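You operate a simulated robot arm through the tools that you are given. There is no shell and no other tool.

Carry out the task below with a simulated robot arm. There is one attempt and no reset: what you move stays moved.

TASK
Swap the long stub in socket one for the card's stub.
Fine: red plastic cap on the new stub; yellow plastic cap and long stub go back to their holders; the cradle ends locked.
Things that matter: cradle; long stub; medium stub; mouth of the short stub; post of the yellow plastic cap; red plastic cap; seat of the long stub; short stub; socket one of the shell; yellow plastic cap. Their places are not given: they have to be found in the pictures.

It is judged by the outcome, as a careful person would: the job done as asked, and still so three seconds after it is handed in. It fails if anything else is knocked over, pushed out of place, dropped, spilled or broken. A push-on lid holds only when it is set on centred and level and pressed home; a screw cap is set on level and turned clockwise until tight.

THE ROBOT
A 6-joint arm with a two-finger gripper, fixed in place. Base frame: the origin is at the foot of the arm, x ahead of it, y to its left, z up; the work surface is at about z = 0.85. Readings come in m, degrees, newtons and seconds.
Its first joint turns from -166.0 to 166.0 degrees. Payload 1.71 kg.
Tool frame: the origin (TCP) lies between the finger pads and is the grasp point; the fingertips stand 0.02 m ahead of it; z points along the fingers, y is the line along which they close. The gripper opens to 0.096 m. The gripper's body begins 0.113 m behind the TCP.
Orientation is that of the tool frame in the base frame, as [roll, pitch, yaw] about the fixed x, y, z axes, in that order (R = Rz(yaw) Ry(pitch) Rx(roll)). With the fingers straight down and closing along the base's y, the tool's x points along the base's -x, its y along +y and its z along -z.

THE INTERFACE
- The arm moves only by the tool apply_moves. Its argument "plan" is a list of rows, each a list of 3 entries, a list of its own where there are three numbers: the shift along the tool's x, y, z in m, then the turn, a rotation vector about the tool's x, y, z in degrees, then the finger opening in m, from 0 to 0.096. In form: [[[x, y, z], [wx, wy, wz], hand], ...]. A call has 1 to 20 rows; each row is the pose to reach, as a shift and turn from the pose commanded when the call began, along the tool's axes at that moment. Each row takes 0.2 s and may step no farther than 0.05 m and 8.6 degrees from the row before; otherwise, or with a gripper value out of range, the whole call is refused. Where a pose cannot be reached the arm comes as near as it can. A force on the tool above 40 N (or 10 N above the force at the start of the call, whichever is more), or a blocked arm, ends the call early, and 0.2 s more pass. Each finger travels about 0.045 m/s and halts on what it meets, pressing with about 27 N; the grip force reading is that of the motor and also rises with nothing between the fingers. The clock runs only during rows and for 0.2 s after the last one: add rows that repeat a pose to give the fingers time. The reply holds the time, the measured pose of the TCP, the force on the tool along the base axes, the opening and the grip force, in the units named above and with some noise, with the torque about the TCP (base axes, N m) and any sound that the robot's microphone picked up, and new pictures: "show" is both (left out), scene, wrist or none.
- Cameras (640 x 400 px; columns grow to the right, rows downward): "scene" is fixed at [0.2215, 0.6491, 1.439]; the picture's right is [-0.53, -0.85, 0.00], its down [-0.59, 0.37, -0.72] and it looks along [0.61, -0.38, -0.70] (base axes); focal length 214 px, centre (320, 200). "wrist" rides on the gripper at [0.066, 0.014, -0.145] in the tool frame; the picture's right is [-0.21, 0.98, 0.00], its down [-0.88, -0.19, -0.44] and it looks along [-0.43, -0.09, 0.90] (tool axes); focal length 275 px, centre (320, 200).
- lift_body(by): slides the trunk up (or, below 0, down) by that many m; the arm rides with it, the base frame stays. It gives what a move gives, with no picture.
- measure_at(camera, pixels): for up to 12 pixels [column, row] of the newest picture of that camera ("zoom" is the newest enlarged one), the place [x, y, z] in the base frame of the surface seen there, good to about 0.003 m. The clock stands still meanwhile.
- close_up(camera, box): a new picture of the part [left, top, right, bottom] of that camera's present view, enlarged. The clock stands still meanwhile.
- job_done(): hands the job in; it is judged then, once.

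Open the gripper and draw the arm clear of the work before you hand the job in, unless the task says otherwise.

The tools are called after ">>>" as a command line: name --argument value ..., lists and objects as JSON in quotes. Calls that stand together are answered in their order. apply_moves: Moves the arm, as the interface text tells. Its arguments: {"type":"object","properties":{"plan":{"type":"array","items":{"type":"array"}},"show":{"type":"string","enum":["both","scene","wrist","none"]}},"required":["plan"]} The other tools are called the same way: lift_body (by) slides the trunk up or down; measure_at (camera, pixels) gives the place of the surface under pixels of a picture; close_up (camera, box) takes an enlarged picture of a part of a camera's view; job_done () hands the job in.

At the start:

```text
time: 0.0
position: [0.6178, 0.008, 1.287]
tcp_rot: [179.9, 0.0, -179.9]
force: [-1.6, -0.8, -0.2]
wrist_torque: [0.01, 0.01, 0.02]
opening: 0.0961
finger_force: 0.1
trunk travel left (down, up): [-0.25, 0.14]
```

scene: 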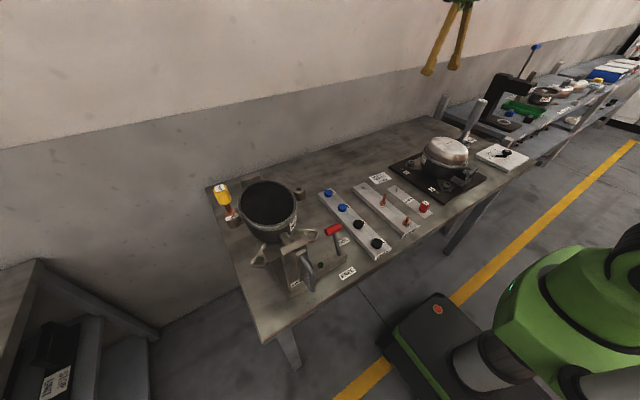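
wrist: 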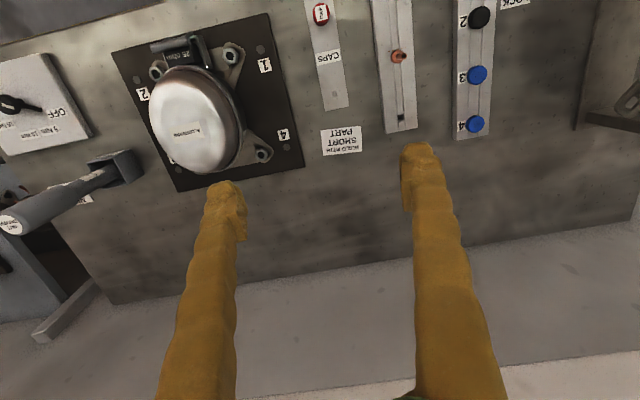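

I'll begin by taking enlarged pictures of the work area in the scene view to identify the parts.

>>> close_up --camera "scene" --box '[200, 170, 360, 290]'

>>> close_up --camera "scene" --box '[310, 160, 450, 270]'

>>> close_up --camera "wrist" --box '[280, 0, 640, 200]'

```text
3.33 times, centred on (280, 230) of scene
```

zoom: 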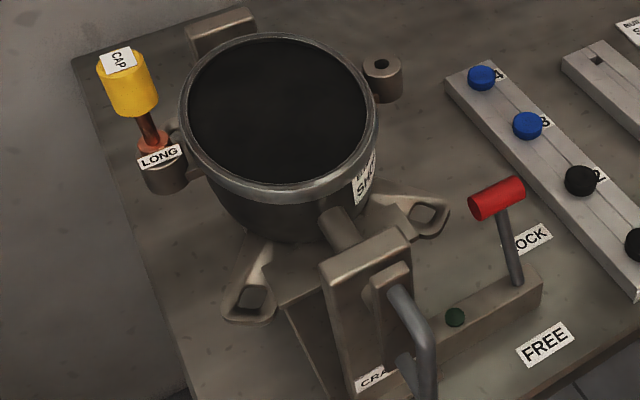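

```text
3.64 times, centred on (380, 215) of scene
```

zoom: 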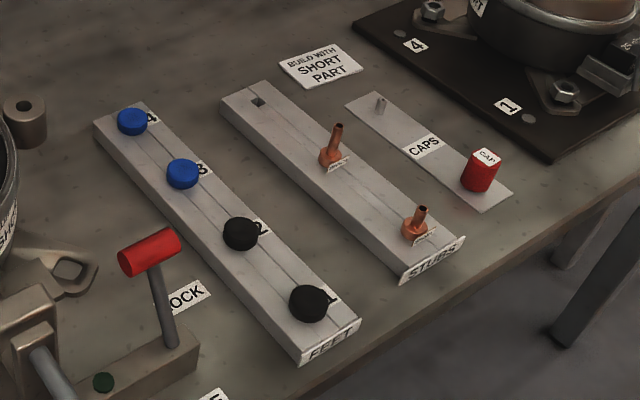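

```text
1.78 times, centred on (460, 100) of wrist
```

zoom: 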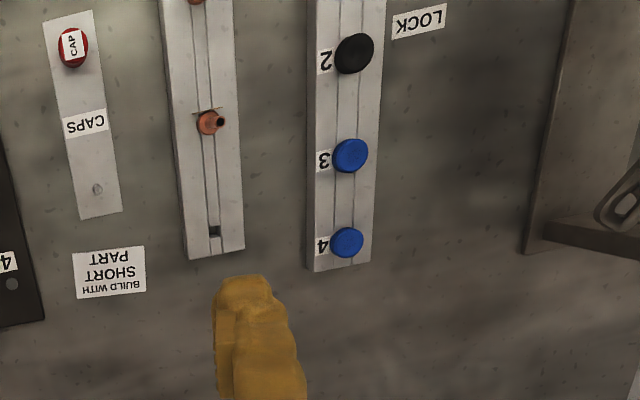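

The card at scene (380,178) reads "BUILD WITH SHORT PART", so the short stub is wanted. I zoom closer into the cradle and the shell to read the labels and measure.

>>> close_up --camera "scene" --box '[204, 175, 268, 215]'

>>> close_up --camera "scene" --box '[270, 215, 366, 295]'

>>> measure_at --camera "scene" --pixels '[[222, 190], [222, 197], [230, 210], [233, 222], [298, 190], [333, 229], [340, 254], [321, 265], [270, 200], [343, 242], [348, 273], [312, 270]]'

```text
10.00 times, centred on (236, 195) of scene
```

zoom: 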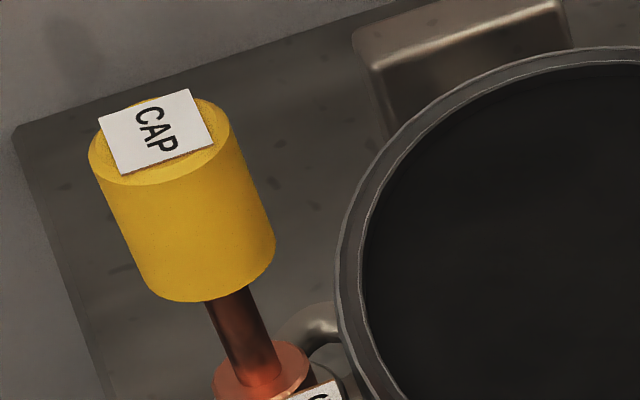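

```text
5.00 times, centred on (318, 255) of scene
```

zoom: 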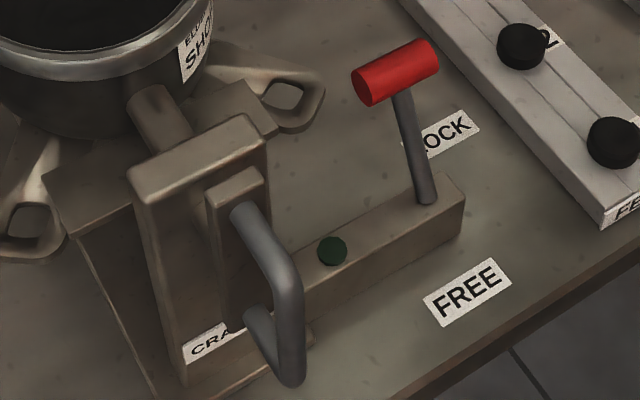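

```text
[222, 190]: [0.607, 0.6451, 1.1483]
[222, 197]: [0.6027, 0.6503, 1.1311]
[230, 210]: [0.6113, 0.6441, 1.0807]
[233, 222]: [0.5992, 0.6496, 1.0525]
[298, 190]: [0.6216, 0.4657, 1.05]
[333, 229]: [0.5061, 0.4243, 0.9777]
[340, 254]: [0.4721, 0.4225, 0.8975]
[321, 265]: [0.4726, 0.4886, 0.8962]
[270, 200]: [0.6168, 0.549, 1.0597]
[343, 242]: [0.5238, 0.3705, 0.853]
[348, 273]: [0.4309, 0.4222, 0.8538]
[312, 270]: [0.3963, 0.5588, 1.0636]
```

The lever leans toward LOCK (pivot x≈0.472, handle x≈0.506) and the capped long stub stands near (0.605, 0.647). I move the arm over the cradle area, high up, to look with the wrist camera.

>>> apply_moves --plan '[[[0.0155, 0.0445, -0.0055], [0, 0, 0], 0.096], [[0.031, 0.089, -0.011], [0, 0, 0], 0.096], [[0.0465, 0.1335, -0.0165], [0, 0, 0], 0.096], [[0.062, 0.178, -0.022], [0, 0, 0], 0.096], [[0.0775, 0.2225, -0.0275], [0, 0, 0], 0.096], [[0.093, 0.267, -0.033], [0, 0, 0], 0.096], [[0.1085, 0.3115, -0.0385], [0, 0, 0], 0.096], [[0.124, 0.356, -0.044], [0, 0, 0], 0.096], [[0.1395, 0.4005, -0.0495], [0, 0, 0], 0.096], [[0.155, 0.445, -0.055], [0, 0, 0], 0.096], [[0.17, 0.49, -0.06], [0, 0, 0], 0.096]]' --show "both"

```text
time: 2.4
position: [0.4293, 0.4985, 1.3536]
tcp_rot: [179.9, 0.8, -180.0]
force: [0.1, -0.5, 0.2]
wrist_torque: [0.02, 0.04, -0.04]
opening: 0.096
finger_force: 0.1
trunk travel left (down, up): [-0.25, 0.14]
```

scene: 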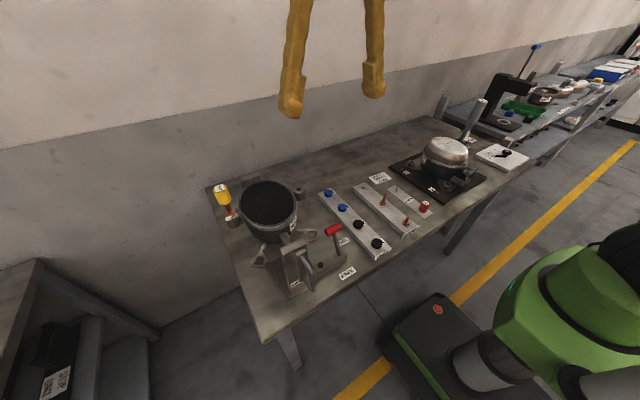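
wrist: 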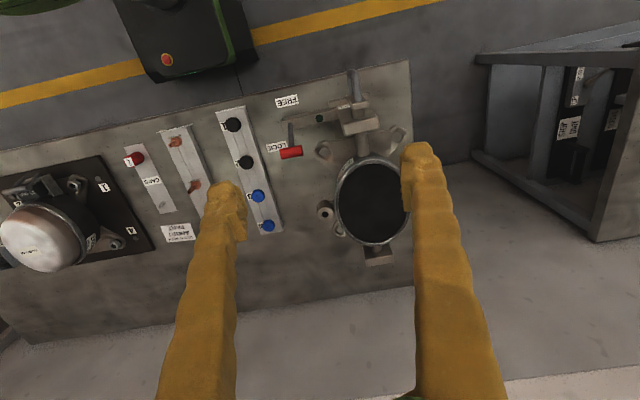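

The wrist view shows the cradle around (360,200) and lever at (290,150). I zoom in on it, and hold still once to see whether the measured pose has settled.

>>> apply_moves --plan '[[[0, 0, 0], [0, 0, 0], 0.096], [[0, 0, 0], [0, 0, 0], 0.096]]' --show "none"

>>> close_up --camera "wrist" --box '[256, 70, 448, 190]'

>>> close_up --camera "wrist" --box '[310, 140, 438, 270]'

>>> close_up --camera "wrist" --box '[100, 100, 292, 250]'

```text
time: 3.0
position: [0.4286, 0.4977, 1.3544]
tcp_rot: [179.8, 0.8, -179.9]
force: [0.1, 0.7, 0.3]
wrist_torque: [-0.01, 0.01, -0.01]
opening: 0.0961
finger_force: 0.1
trunk travel left (down, up): [-0.25, 0.14]
```

```text
3.33 times, centred on (352, 130) of wrist
```

zoom: 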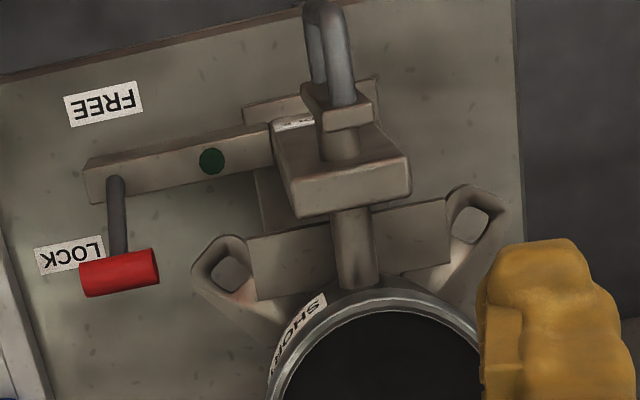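

```text
3.08 times, centred on (374, 205) of wrist
```

zoom: 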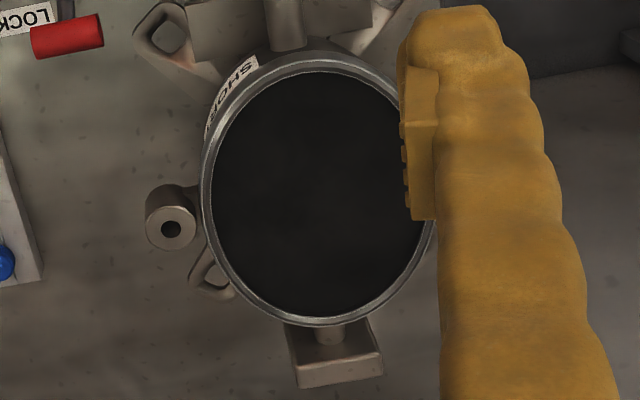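

```text
2.67 times, centred on (196, 175) of wrist
```

zoom: 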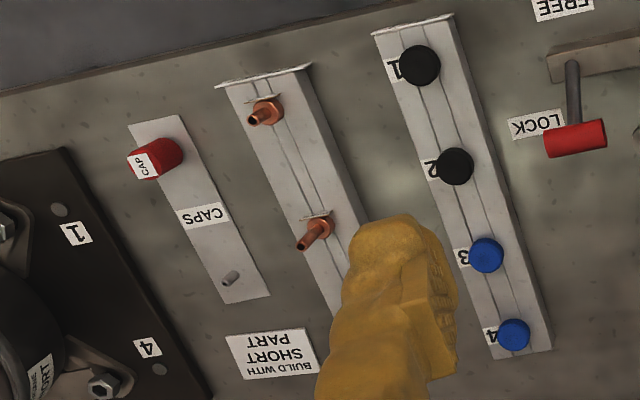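

The rack has two copper stubs and the capped posts; I zoom in on the labels on the shell and on the neighbouring unit to be sure of the card's text.

>>> close_up --camera "scene" --box '[272, 200, 320, 240]'

>>> close_up --camera "scene" --box '[360, 165, 456, 245]'

>>> close_up --camera "scene" --box '[392, 130, 536, 220]'

```text
10.00 times, centred on (296, 220) of scene
```

zoom: 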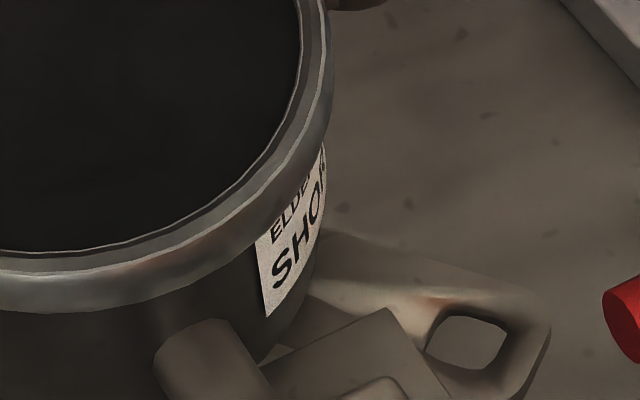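

```text
5.00 times, centred on (408, 205) of scene
```

zoom: 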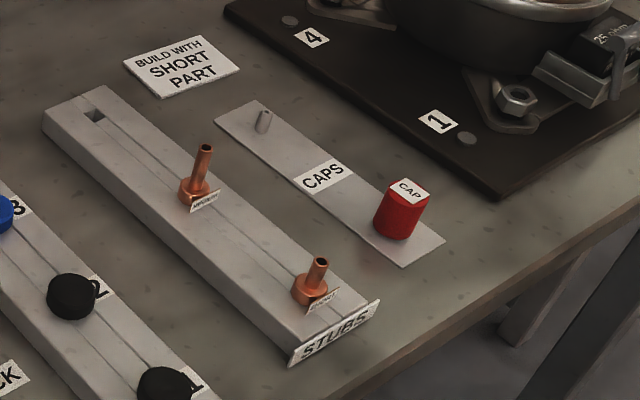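

```text
4.44 times, centred on (464, 175) of scene
```

zoom: 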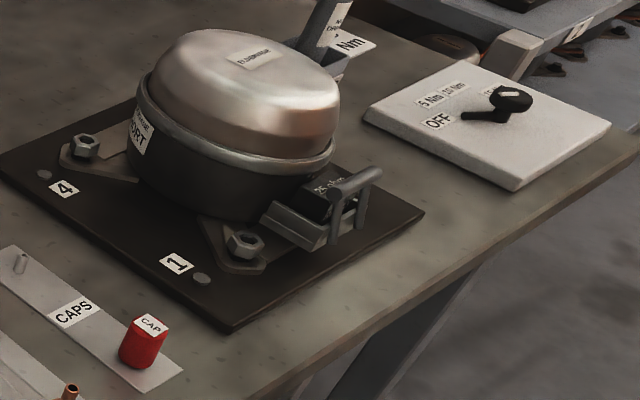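

The card says SHORT. I zoom further on each stub's tag, the posts and the rack's empty seat, and measure them.

>>> close_up --camera "scene" --box '[388, 185, 436, 235]'

>>> measure_at --camera "zoom" --pixels '[[320, 200], [100, 100], [500, 100], [320, 350]]'

```text
8.00 times, centred on (412, 210) of scene
```

zoom: 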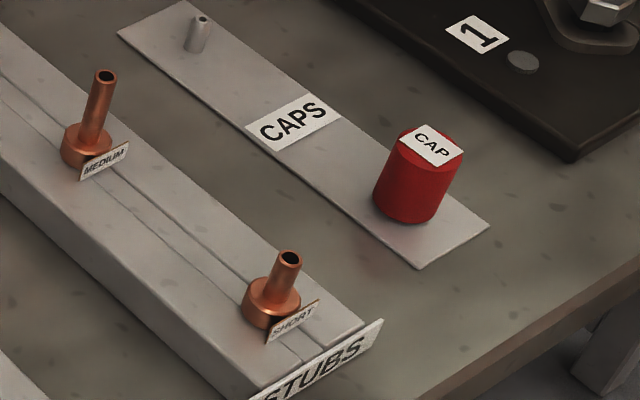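

```text
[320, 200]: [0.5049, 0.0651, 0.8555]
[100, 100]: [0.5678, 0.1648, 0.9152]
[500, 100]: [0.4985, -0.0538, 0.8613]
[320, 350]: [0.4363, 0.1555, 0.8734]
```

The tags read MEDIUM at zoom (105,160) and SHORT at (293,320). I measure the short stub, medium stub, red cap and empty post in this zoom.

>>> measure_at --camera "zoom" --pixels '[[283, 259], [284, 275], [272, 300], [248, 308], [296, 303], [265, 320], [100, 74], [86, 145], [431, 140], [412, 200], [200, 20], [196, 50]]'

>>> close_up --camera "scene" --box '[348, 176, 396, 206]'

```text
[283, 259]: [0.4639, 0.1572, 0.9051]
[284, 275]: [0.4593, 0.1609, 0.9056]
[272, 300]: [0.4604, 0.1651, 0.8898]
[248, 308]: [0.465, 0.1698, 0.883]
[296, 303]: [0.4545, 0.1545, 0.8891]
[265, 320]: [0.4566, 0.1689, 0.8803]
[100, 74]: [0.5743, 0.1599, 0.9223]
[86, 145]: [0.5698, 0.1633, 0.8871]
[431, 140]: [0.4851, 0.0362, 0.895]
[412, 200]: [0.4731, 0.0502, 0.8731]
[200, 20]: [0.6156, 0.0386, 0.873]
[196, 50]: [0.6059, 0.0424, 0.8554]
```

```text
13.33 times, centred on (372, 191) of scene
```

zoom: 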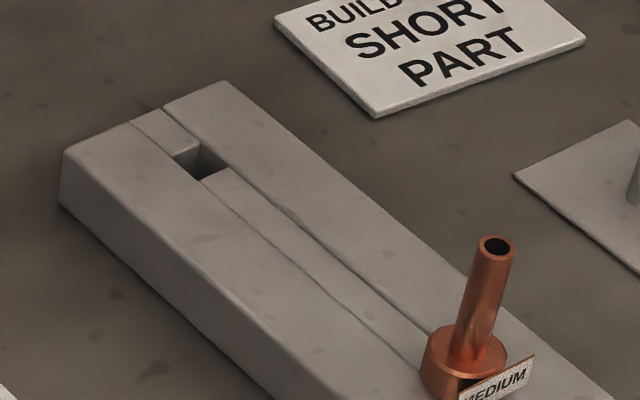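

The empty seat is the square hole at zoom (208,160). I measure around it along with the rack edges.

>>> measure_at --camera "zoom" --pixels '[[198, 145], [228, 168], [202, 180], [174, 157], [210, 162], [165, 105], [130, 123], [225, 82], [65, 150], [300, 220], [455, 330], [495, 245]]'

>>> close_up --camera "scene" --box '[212, 195, 260, 235]'

```text
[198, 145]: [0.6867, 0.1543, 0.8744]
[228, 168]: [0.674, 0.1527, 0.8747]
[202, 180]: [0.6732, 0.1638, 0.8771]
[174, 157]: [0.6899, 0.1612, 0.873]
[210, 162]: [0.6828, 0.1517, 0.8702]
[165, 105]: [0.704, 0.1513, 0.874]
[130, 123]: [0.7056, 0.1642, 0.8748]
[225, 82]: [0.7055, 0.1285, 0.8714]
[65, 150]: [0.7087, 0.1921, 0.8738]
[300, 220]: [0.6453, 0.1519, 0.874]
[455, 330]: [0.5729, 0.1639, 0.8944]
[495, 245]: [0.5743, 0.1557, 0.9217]
```

```text
10.00 times, centred on (236, 215) of scene
```

zoom: 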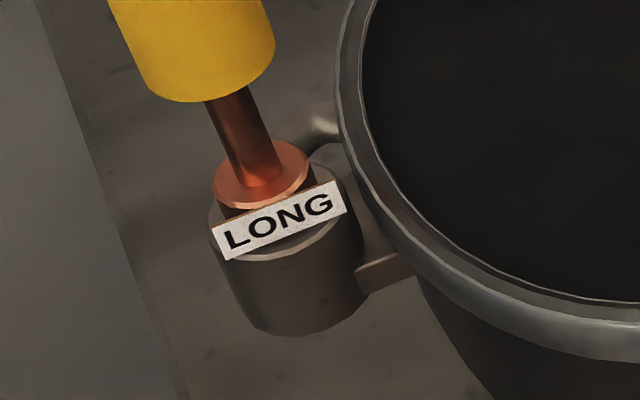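

The LONG tag sits on the stub's flange at zoom (280,220), above the boss at (290,280). I measure cap, tube, flange and boss points here.

>>> measure_at --camera "zoom" --pixels '[[200, 80], [240, 140], [260, 190], [235, 185], [300, 170], [230, 205], [330, 165], [290, 260], [290, 310], [240, 240], [350, 230], [355, 100]]'

>>> close_up --camera "scene" --box '[204, 175, 268, 215]'

>>> measure_at --camera "zoom" --pixels '[[160, 130], [95, 160], [215, 110], [160, 180], [160, 100], [230, 120], [190, 290], [150, 280], [265, 250], [205, 200], [240, 330], [260, 375]]'

```text
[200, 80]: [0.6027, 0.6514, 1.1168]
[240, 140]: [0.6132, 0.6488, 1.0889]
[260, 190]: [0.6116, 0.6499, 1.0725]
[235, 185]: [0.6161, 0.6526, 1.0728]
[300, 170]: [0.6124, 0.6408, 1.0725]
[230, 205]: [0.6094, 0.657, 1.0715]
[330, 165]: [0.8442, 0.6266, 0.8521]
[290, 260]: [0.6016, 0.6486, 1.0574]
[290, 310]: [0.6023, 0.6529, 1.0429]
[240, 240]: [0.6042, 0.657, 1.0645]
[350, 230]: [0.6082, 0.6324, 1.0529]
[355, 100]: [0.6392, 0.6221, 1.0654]
```

```text
10.00 times, centred on (236, 195) of scene
```

zoom: 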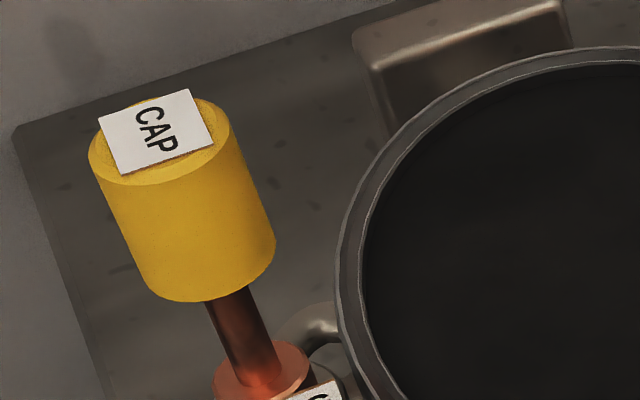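

```text
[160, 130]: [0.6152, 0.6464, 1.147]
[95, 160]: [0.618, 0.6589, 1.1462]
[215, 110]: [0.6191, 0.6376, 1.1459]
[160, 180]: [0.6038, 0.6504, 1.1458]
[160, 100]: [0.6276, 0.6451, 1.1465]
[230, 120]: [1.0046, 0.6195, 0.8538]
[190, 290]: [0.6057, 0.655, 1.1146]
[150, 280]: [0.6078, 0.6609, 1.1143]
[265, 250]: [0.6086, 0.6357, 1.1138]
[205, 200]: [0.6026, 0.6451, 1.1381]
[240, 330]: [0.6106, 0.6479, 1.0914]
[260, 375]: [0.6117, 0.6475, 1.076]
```

The yellow cap's centre is about (0.615, 0.648), top 1.146, lower rim ≈1.112; flange top ≈1.073. I move above it, still well clear, to test reach and get a close wrist view.

>>> apply_moves --plan '[[[-0.031, 0.025, 0.017], [0, 0, 0], 0.096], [[-0.062, 0.05, 0.034], [0, 0, 0], 0.096], [[-0.093, 0.075, 0.051], [0, 0, 0], 0.096], [[-0.124, 0.1, 0.068], [0, 0, 0], 0.096], [[-0.155, 0.125, 0.085], [0, 0, 0], 0.096], [[-0.186, 0.15, 0.104], [0, 0, 0], 0.096], [[-0.186, 0.15, 0.104], [0, 0, 0], 0.096]]' --show "both"

```text
time: 4.6
position: [0.6164, 0.6483, 1.2503]
tcp_rot: [-179.9, 0.9, -180.0]
force: [0.8, -0.3, 0.4]
wrist_torque: [-0.06, 0.05, -0.01]
opening: 0.0959
finger_force: 0.0
trunk travel left (down, up): [-0.25, 0.14]
```

scene: 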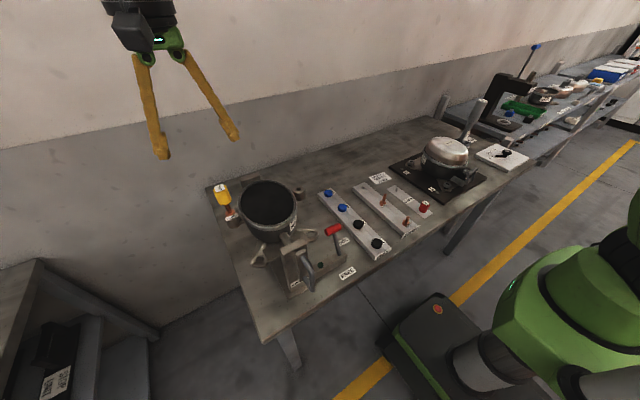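
wrist: 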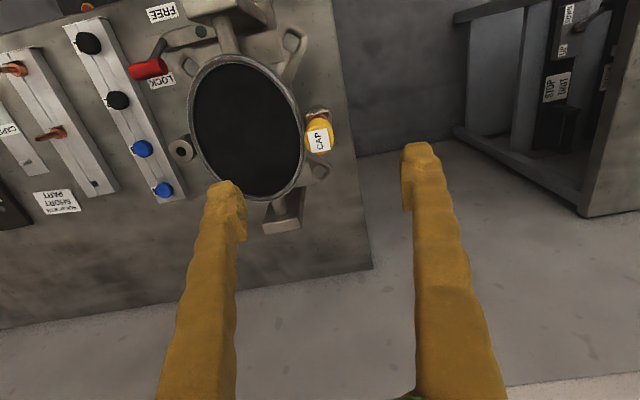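

The arm is above the cap (cap at wrist (318,138)). I zoom the wrist view on the cap and measure its top more finely.

>>> close_up --camera "wrist" --box '[272, 90, 368, 190]'

>>> measure_at --camera "zoom" --pixels '[[320, 200], [250, 200], [350, 250], [300, 100], [240, 160], [380, 160], [320, 120], [320, 260]]'

```text
4.00 times, centred on (320, 140) of wrist
```

zoom: 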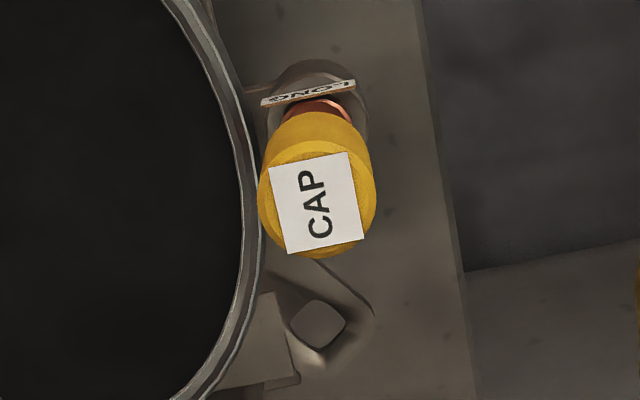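

```text
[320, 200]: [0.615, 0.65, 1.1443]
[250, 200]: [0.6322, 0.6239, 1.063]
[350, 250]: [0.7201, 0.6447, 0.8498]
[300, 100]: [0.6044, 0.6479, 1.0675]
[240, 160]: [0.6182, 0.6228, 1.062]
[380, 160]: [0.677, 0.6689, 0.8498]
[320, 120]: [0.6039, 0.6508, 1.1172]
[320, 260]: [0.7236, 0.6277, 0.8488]
```

Cap centre reads (0.615, 0.650). I straighten the 0.9° tilt, narrow the fingers to 0.06 and descend so the pads surround the cap (TCP z≈1.13), then check.

>>> apply_moves --plan '[[[0.0005, 0.0003, 0.02], [0, 0.9, 0], 0.07], [[0.0013, 0.0005, 0.05], [0, 0.9, 0], 0.06], [[0.0022, 0.001, 0.08], [0, 0.9, 0], 0.06], [[0.0028, 0.001, 0.1], [0, 0.9, 0], 0.06], [[0.0033, 0.001, 0.12], [0, 0.9, 0], 0.06], [[0.0033, 0.001, 0.12], [0, 0.9, 0], 0.06]]' --show "both"

```text
time: 6.0
position: [0.6147, 0.6493, 1.1322]
tcp_rot: [179.9, -0.1, -179.9]
force: [-0.1, -0.6, 0.1]
wrist_torque: [-0.02, -0.03, 0.02]
opening: 0.0603
finger_force: 0.0
trunk travel left (down, up): [-0.25, 0.14]
```

scene: 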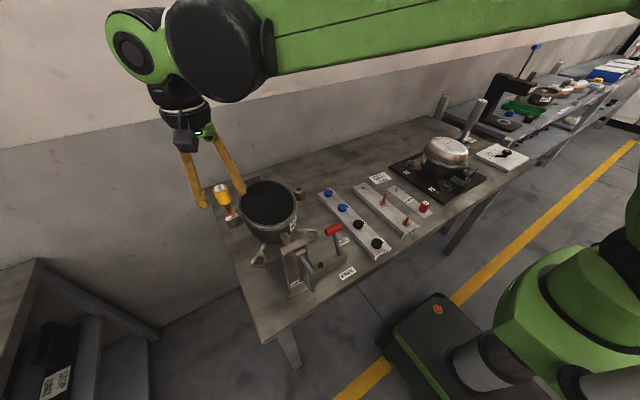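
wrist: 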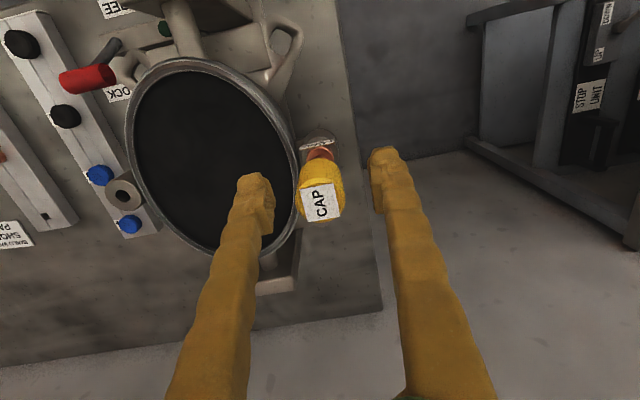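

The cap sits between the pads at wrist (320,195), centred. I close on it.

>>> apply_moves --plan '[[[0, 0, 0], [0, 0, 0], 0.04], [[0, 0, 0], [0, 0, 0], 0.02], [[0, 0, 0], [0, 0, 0], 0.01], [[0, 0, 0], [0, 0, 0], 0.01], [[0, 0, 0], [0, 0, 0], 0.01]]' --show "wrist"

```text
time: 7.2
position: [0.6141, 0.6486, 1.1326]
tcp_rot: [179.9, -0.1, 179.9]
force: [-0.4, -0.4, 0.3]
wrist_torque: [-0.01, 0.0, -0.01]
opening: 0.0231
finger_force: 26.9
trunk travel left (down, up): [-0.25, 0.14]
```

wrist: 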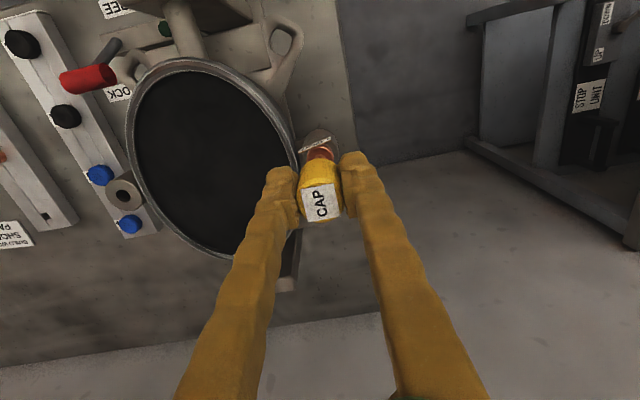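

The cap is held (opening 0.0231 m, 27 N, no side force). I pull straight up in small steps and watch the force.

>>> apply_moves --plan '[[[0, 0, -0.002], [0, 0, 0], 0.01], [[0, 0, -0.004], [0, 0, 0], 0.01], [[0, 0, -0.006], [0, 0, 0], 0.01]]' --show "wrist"

>>> close_up --camera "scene" --box '[204, 175, 268, 235]'

```text
time: 8.0
position: [0.6133, 0.6493, 1.1398]
tcp_rot: [179.9, -0.1, -179.9]
force: [0.0, -0.7, -0.2]
wrist_torque: [0.0, 0.0, 0.0]
opening: 0.0235
finger_force: 27.2
trunk travel left (down, up): [-0.25, 0.14]
```

wrist: 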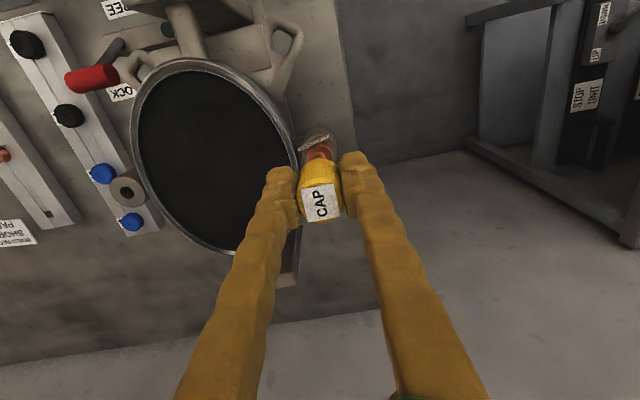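

```text
6.67 times, centred on (236, 205) of scene
```

zoom: 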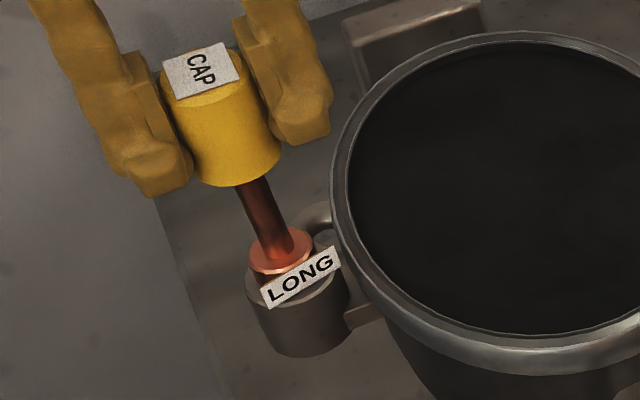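

The cap rises with little force and the flange still sits on its boss at zoom (290,265). I continue upward.

>>> apply_moves --plan '[[[0, 0, -0.005], [0, 0, 0], 0.01], [[0, 0, -0.01], [0, 0, 0], 0.01], [[0, 0, -0.015], [0, 0, 0], 0.01], [[0, 0, -0.02], [0, 0, 0], 0.01], [[0, 0, -0.03], [0, 0, 0], 0.01]]' --show "both"

>>> close_up --camera "scene" --box '[204, 165, 268, 225]'

```text
time: 9.2
position: [0.6132, 0.6491, 1.1687]
tcp_rot: [179.9, -0.2, -180.0]
force: [-0.4, -0.5, 0.8]
wrist_torque: [0.01, -0.01, 0.0]
opening: 0.0233
finger_force: 26.9
trunk travel left (down, up): [-0.25, 0.14]
```

scene: 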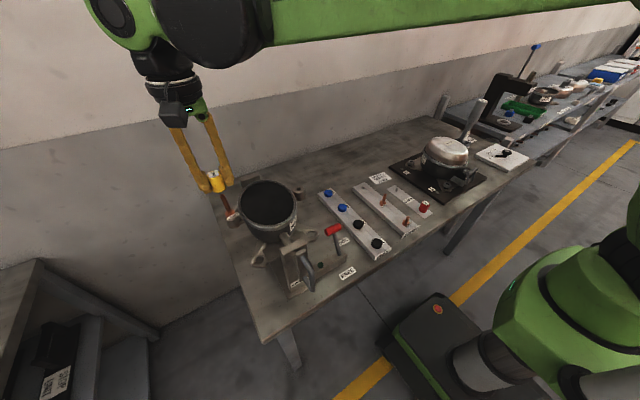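
wrist: 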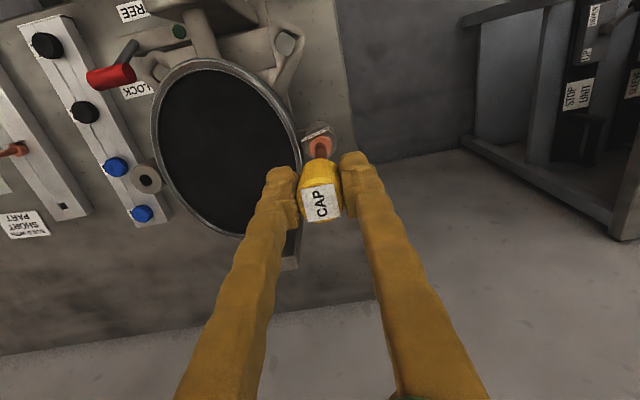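

```text
6.67 times, centred on (236, 195) of scene
```

zoom: 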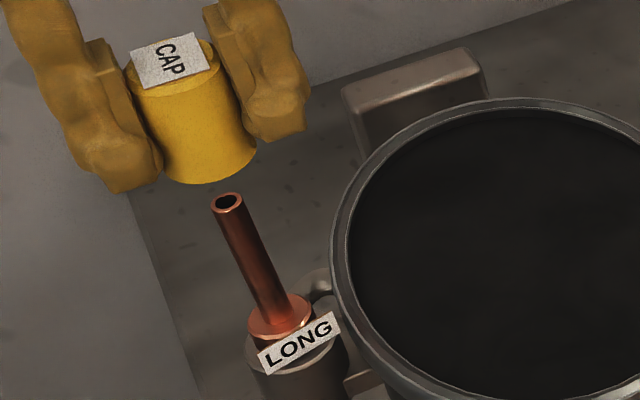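

The cap is off; the long stub's mouth is at zoom (226,204) and it remains seated. I measure the stub, then zoom on the empty post.

>>> measure_at --camera "zoom" --pixels '[[226, 204], [214, 204], [238, 200], [235, 225], [262, 280], [280, 315], [250, 320], [308, 312], [300, 345], [322, 365], [200, 175], [225, 175]]'

>>> close_up --camera "scene" --box '[396, 176, 428, 206]'

>>> measure_at --camera "zoom" --pixels '[[320, 200], [250, 150], [200, 120], [180, 100], [220, 180], [400, 250]]'

```text
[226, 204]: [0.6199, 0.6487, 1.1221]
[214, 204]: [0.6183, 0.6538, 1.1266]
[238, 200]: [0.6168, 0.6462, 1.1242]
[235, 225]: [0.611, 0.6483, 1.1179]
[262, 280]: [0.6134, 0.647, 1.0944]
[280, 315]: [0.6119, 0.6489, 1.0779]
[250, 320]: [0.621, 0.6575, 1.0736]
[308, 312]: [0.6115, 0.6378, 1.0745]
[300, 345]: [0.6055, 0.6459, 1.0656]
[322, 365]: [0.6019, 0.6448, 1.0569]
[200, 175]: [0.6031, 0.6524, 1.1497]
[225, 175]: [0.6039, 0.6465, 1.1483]
```

```text
13.33 times, centred on (412, 191) of scene
```

zoom: 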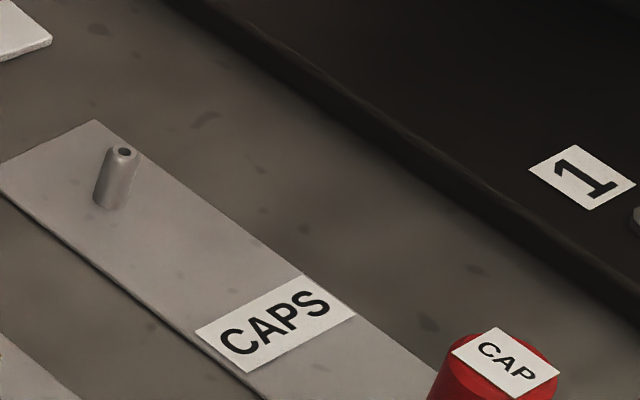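

```text
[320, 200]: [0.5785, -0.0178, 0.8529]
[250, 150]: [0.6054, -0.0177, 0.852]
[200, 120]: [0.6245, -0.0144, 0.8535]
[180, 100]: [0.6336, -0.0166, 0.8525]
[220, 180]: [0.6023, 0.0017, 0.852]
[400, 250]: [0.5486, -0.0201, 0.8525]
```

I measure the post itself: top at zoom (122,152), foot at (110,200), plus the plate corners.

>>> measure_at --camera "zoom" --pixels '[[122, 151], [112, 154], [136, 153], [115, 175], [108, 200], [92, 205], [150, 200], [60, 165], [95, 122], [10, 188], [135, 230], [200, 250]]'

>>> close_up --camera "scene" --box '[412, 196, 440, 220]'

>>> measure_at --camera "zoom" --pixels '[[320, 200], [280, 150], [230, 160], [320, 140], [350, 170], [280, 280], [210, 250], [340, 260], [260, 330]]'

```text
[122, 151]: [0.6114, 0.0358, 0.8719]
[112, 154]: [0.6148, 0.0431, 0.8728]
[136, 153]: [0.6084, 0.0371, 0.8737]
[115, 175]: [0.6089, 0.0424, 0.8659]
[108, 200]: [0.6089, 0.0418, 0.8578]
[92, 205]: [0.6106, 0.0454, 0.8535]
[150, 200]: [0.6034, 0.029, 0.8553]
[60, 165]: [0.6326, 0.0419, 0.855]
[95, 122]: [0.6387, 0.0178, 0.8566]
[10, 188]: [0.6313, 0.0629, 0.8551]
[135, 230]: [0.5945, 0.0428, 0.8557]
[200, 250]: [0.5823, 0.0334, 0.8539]
```

```text
16.00 times, centred on (426, 208) of scene
```

zoom: 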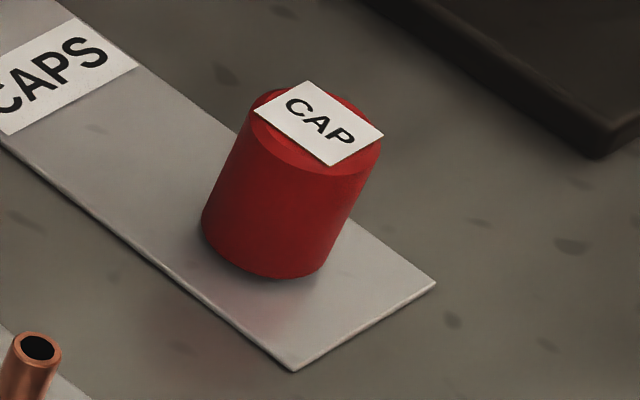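

```text
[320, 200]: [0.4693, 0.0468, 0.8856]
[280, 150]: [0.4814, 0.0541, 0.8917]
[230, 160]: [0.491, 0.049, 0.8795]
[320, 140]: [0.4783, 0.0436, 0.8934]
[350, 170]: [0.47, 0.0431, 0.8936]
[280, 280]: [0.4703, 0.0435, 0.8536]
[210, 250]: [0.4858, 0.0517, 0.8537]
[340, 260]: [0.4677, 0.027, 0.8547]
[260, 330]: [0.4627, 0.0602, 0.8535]
```

The post is near (0.611, 0.040) with top z≈0.873 on a plate at 0.855. Before carrying the cap there I check how close the neighbouring compressor comes.

>>> measure_at --camera "scene" --pixels '[[447, 145], [425, 155], [430, 175], [465, 165], [390, 165], [435, 192], [477, 115], [413, 168], [478, 178]]'

>>> apply_moves --plan '[[[0.0, -0.0435, 0], [0, 0, 0], 0.01], [[0.0, -0.087, 0], [0, 0, 0], 0.01], [[0.0, -0.1305, 0], [0, 0, 0], 0.01], [[0.0, -0.174, 0], [0, 0, 0], 0.01], [[0.001, -0.2175, 0.0199], [0, 0, 0], 0.01], [[0.001, -0.261, 0.0398], [0, 0, 0], 0.01], [[0.001, -0.3045, 0.0597], [0, 0, 0], 0.01], [[0.002, -0.348, 0.0796], [0, 0, 0], 0.01], [[0.002, -0.3915, 0.0995], [0, 0, 0], 0.01], [[0.002, -0.435, 0.1194], [0, 0, 0], 0.01], [[0.002, -0.4785, 0.1393], [0, 0, 0], 0.01], [[0.002, -0.522, 0.1592], [0, 0, 0], 0.01], [[0.002, -0.5655, 0.1791], [0, 0, 0], 0.01], [[0.002, -0.609, 0.199], [0, 0, 0], 0.01], [[0.002, -0.609, 0.199], [0, 0, 0], 0.01]]' --show "both"

```text
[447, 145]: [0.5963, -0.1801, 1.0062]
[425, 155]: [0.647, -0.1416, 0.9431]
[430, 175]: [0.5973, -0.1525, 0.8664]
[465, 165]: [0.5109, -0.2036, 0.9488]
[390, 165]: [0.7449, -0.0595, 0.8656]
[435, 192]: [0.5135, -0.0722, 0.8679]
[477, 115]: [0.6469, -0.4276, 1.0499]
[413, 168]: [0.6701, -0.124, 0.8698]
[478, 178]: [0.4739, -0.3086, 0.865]
```

```text
time: 12.4
position: [0.6131, 0.0387, 0.9681]
tcp_rot: [179.9, -0.1, -179.9]
force: [0.3, -0.9, -0.2]
wrist_torque: [0.02, 0.03, 0.01]
opening: 0.0234
finger_force: 26.9
trunk travel left (down, up): [-0.25, 0.14]
```

scene: 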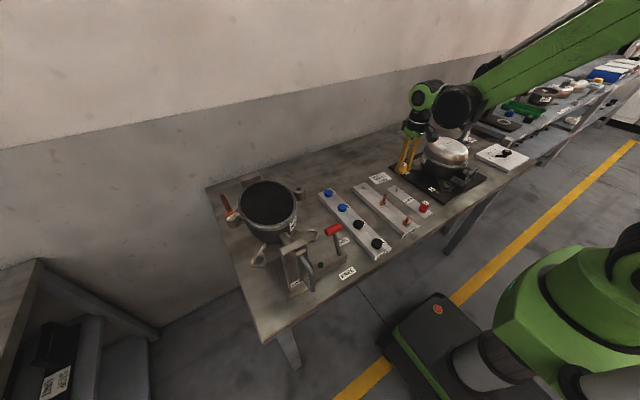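
wrist: 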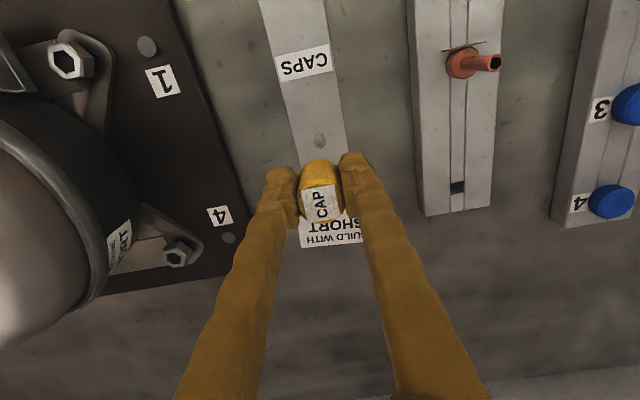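

The post appears at wrist (320,140), just beyond the held cap. I zoom to measure the post from here.

>>> close_up --camera "wrist" --box '[280, 100, 360, 220]'

>>> measure_at --camera "wrist" --pixels '[[319, 142], [320, 138], [318, 145], [316, 140], [323, 141], [320, 148]]'

```text
3.33 times, centred on (320, 160) of wrist
```

zoom: 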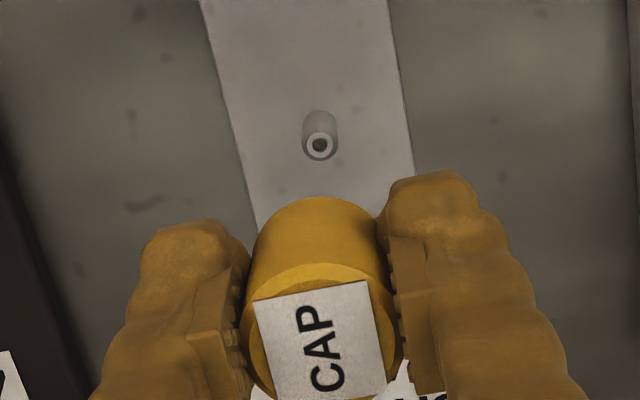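

```text
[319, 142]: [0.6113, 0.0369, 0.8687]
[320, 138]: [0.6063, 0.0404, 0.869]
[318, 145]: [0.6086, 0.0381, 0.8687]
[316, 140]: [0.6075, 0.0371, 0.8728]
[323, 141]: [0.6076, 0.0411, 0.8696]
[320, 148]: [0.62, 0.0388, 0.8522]
```

The post's ring is at zoom (319,146), i.e. wrist (319.7,143.8), which by ray gives about (0.608, 0.040). To know how the cap sits in the hand I zoom on its top.

>>> close_up --camera "wrist" --box '[288, 150, 352, 230]'

>>> close_up --camera "scene" --box '[390, 145, 422, 205]'

```text
5.00 times, centred on (320, 190) of wrist
```

zoom: 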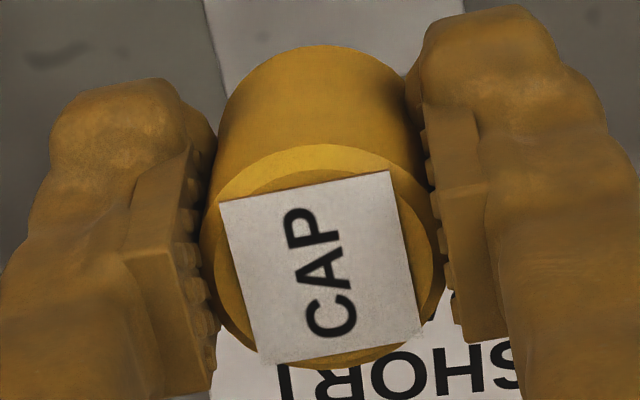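

```text
6.67 times, centred on (406, 175) of scene
```

zoom: 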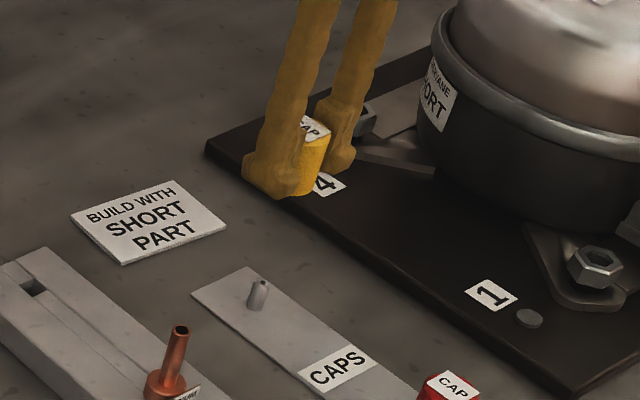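

The ray geometry says the post lies 3 mm nearer the robot than the cap axis, and aligned in y. I shift 3 mm and go down to about 8 mm above the post, then check from the scene camera.

>>> apply_moves --plan '[[[0.0031, 0, 0.0], [0, 0, 0], 0.01], [[0.0031, 0, 0.025], [0, 0, 0], 0.01], [[0.0031, 0, 0.05], [0, 0, 0], 0.01], [[0.0031, 0, 0.0676], [0, 0, 0], 0.01], [[0.0031, 0, 0.0676], [0, 0, 0], 0.01]]' --show "both"

>>> close_up --camera "scene" --box '[390, 170, 422, 205]'

>>> close_up --camera "wrist" --box '[288, 130, 352, 210]'

```text
time: 13.6
position: [0.6078, 0.041, 0.9024]
tcp_rot: [-180.0, -0.1, -180.0]
force: [0.4, 0.1, 0.1]
wrist_torque: [-0.02, 0.0, 0.02]
opening: 0.0234
finger_force: 26.4
trunk travel left (down, up): [-0.25, 0.14]
```

scene: 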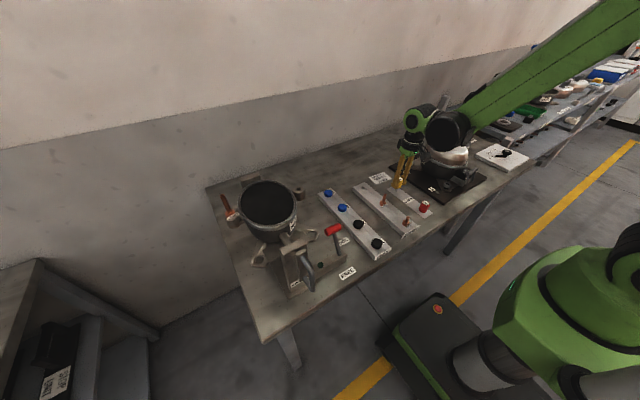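
wrist: 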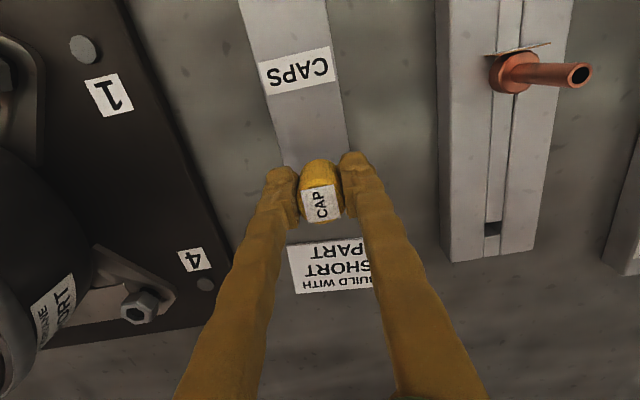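

```text
11.43 times, centred on (406, 188) of scene
```

zoom: 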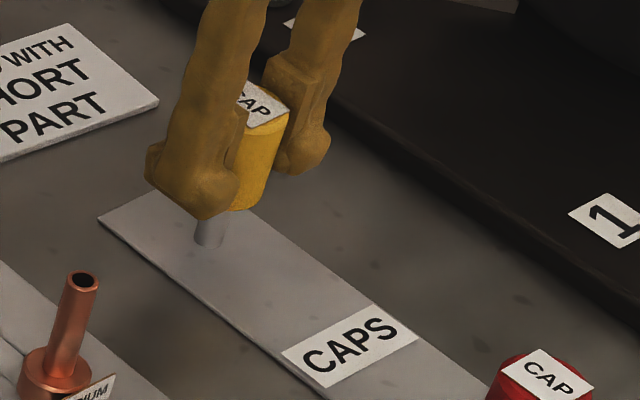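

```text
5.00 times, centred on (320, 170) of wrist
```

zoom: 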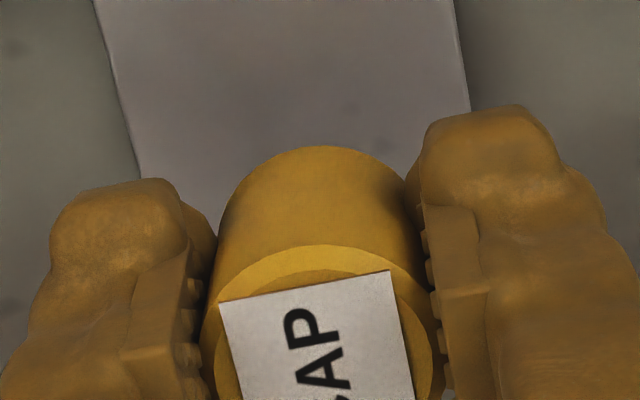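

The readings shifted a little more than commanded, so I zoom tighter on the cap and post in the scene view to compare their axes.

>>> close_up --camera "scene" --box '[394, 174, 410, 194]'

>>> apply_moves --plan '[[[0, 0, 0], [0, 0, 0], 0.01], [[0, 0, 0], [0, 0, 0], 0.01]]' --show "none"

```text
16.00 times, centred on (402, 184) of scene
```

zoom: 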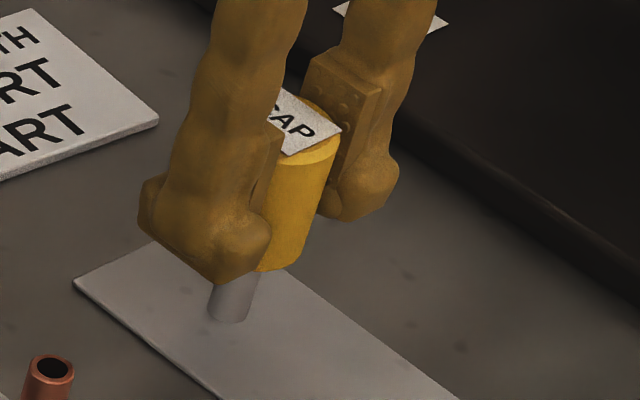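

```text
time: 14.2
position: [0.6082, 0.0412, 0.9021]
tcp_rot: [179.9, -0.1, 180.0]
force: [-0.1, 0.2, -0.3]
wrist_torque: [0.02, 0.03, -0.03]
opening: 0.0235
finger_force: 27.0
trunk travel left (down, up): [-0.25, 0.14]
```

In the zoom the post axis lies within ~1 mm of the cap axis along the picture's right; the other direction is uncertain. I rise 45 mm, let it settle and recheck post versus cap with the wrist camera.

>>> apply_moves --plan '[[[-0.002, -0.0015, -0.02], [0, 0, 0], 0.01], [[-0.002, -0.0015, -0.045], [0, 0, 0], 0.01], [[-0.002, -0.0015, -0.045], [0, 0, 0], 0.01], [[-0.002, -0.0015, -0.045], [0, 0, 0], 0.01], [[-0.002, -0.0015, -0.045], [0, 0, 0], 0.01]]' --show "wrist"

>>> close_up --camera "wrist" --box '[288, 120, 352, 200]'

```text
time: 15.4
position: [0.6112, 0.0388, 0.9481]
tcp_rot: [-179.9, -0.1, 180.0]
force: [-0.3, -0.3, -0.7]
wrist_torque: [-0.01, 0.01, 0.0]
opening: 0.0235
finger_force: 26.7
trunk travel left (down, up): [-0.25, 0.14]
```

wrist: 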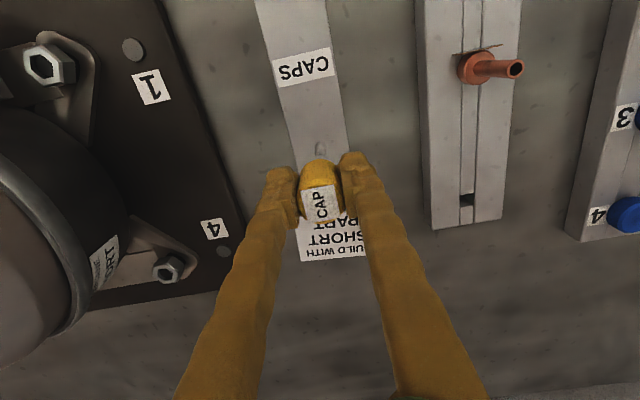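

```text
5.00 times, centred on (320, 160) of wrist
```

zoom: 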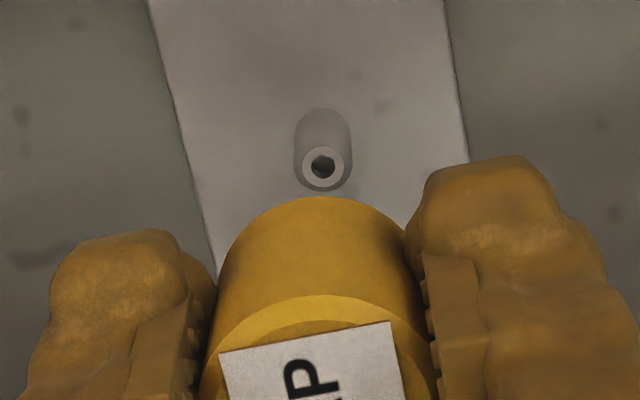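

Post (wrist (320.5,153.4)) and cap axis now agree to about half a millimetre in both directions. I lower slowly onto the post, watching the force.

>>> apply_moves --plan '[[[-0.0003, 0, 0.025], [0, 0, 0], 0.01], [[-0.0003, 0, 0.042], [0, 0, 0], 0.01], [[-0.0003, 0, 0.048], [0, 0, 0], 0.01], [[-0.0003, 0, 0.052], [0, 0, 0], 0.01], [[-0.0003, 0, 0.055], [0, 0, 0], 0.01], [[-0.0003, 0, 0.058], [0, 0, 0], 0.01], [[-0.0003, 0, 0.058], [0, 0, 0], 0.01]]' --show "wrist"

>>> close_up --camera "scene" --box '[394, 174, 410, 194]'

```text
time: 17.0
position: [0.6102, 0.0392, 0.8875]
tcp_rot: [179.9, -0.1, 179.9]
force: [-8.5, 2.7, -1.1]
wrist_torque: [0.06, 0.16, -0.03]
opening: 0.0232
finger_force: 26.9
trunk travel left (down, up): [-0.25, 0.14]
```

wrist: 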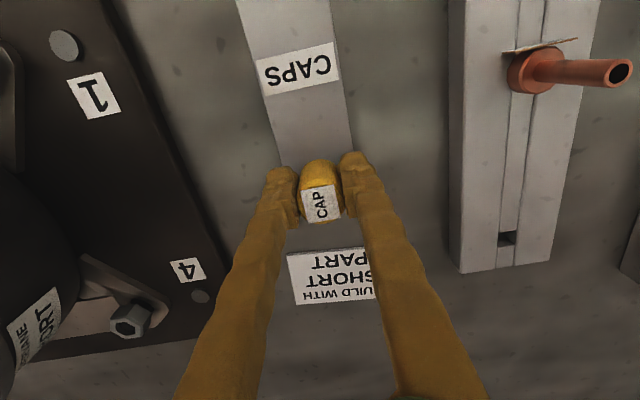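

```text
16.00 times, centred on (402, 184) of scene
```

zoom: 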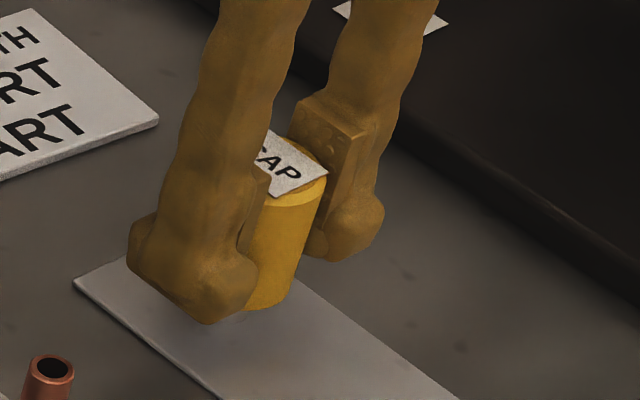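

The post is inside the cap, with a side force of -8.5 N in x; I ease 1 mm toward -x and a little +y, then continue pressing down gently.

>>> apply_moves --plan '[[[0.001, 0.0003, 0.0], [0, 0, 0], 0.01], [[0.001, 0.0003, 0.0], [0, 0, 0], 0.01]]' --show "none"

```text
time: 17.6
position: [0.6097, 0.0394, 0.8883]
tcp_rot: [-179.9, -0.1, -180.0]
force: [-4.2, -0.3, -1.9]
wrist_torque: [-0.03, 0.07, -0.05]
opening: 0.0234
finger_force: 27.0
trunk travel left (down, up): [-0.25, 0.14]
```

Side force halved to -4.2 N; another 1 mm toward -x, then go down in 2 mm steps.

>>> apply_moves --plan '[[[0.001, 0.0, 0.0], [0, 0, 0], 0.01], [[0.001, 0.0, 0.002], [0, 0, 0], 0.01], [[0.001, 0.0, 0.004], [0, 0, 0], 0.01], [[0.001, 0.0, 0.006], [0, 0, 0], 0.01], [[0.001, 0.0, 0.006], [0, 0, 0], 0.01]]' --show "none"

```text
time: 18.8
position: [0.6095, 0.0403, 0.8822]
tcp_rot: [-179.9, -0.1, 179.9]
force: [0.4, -0.7, 0.6]
wrist_torque: [0.0, -0.02, -0.02]
opening: 0.0232
finger_force: 27.3
trunk travel left (down, up): [-0.25, 0.14]
```

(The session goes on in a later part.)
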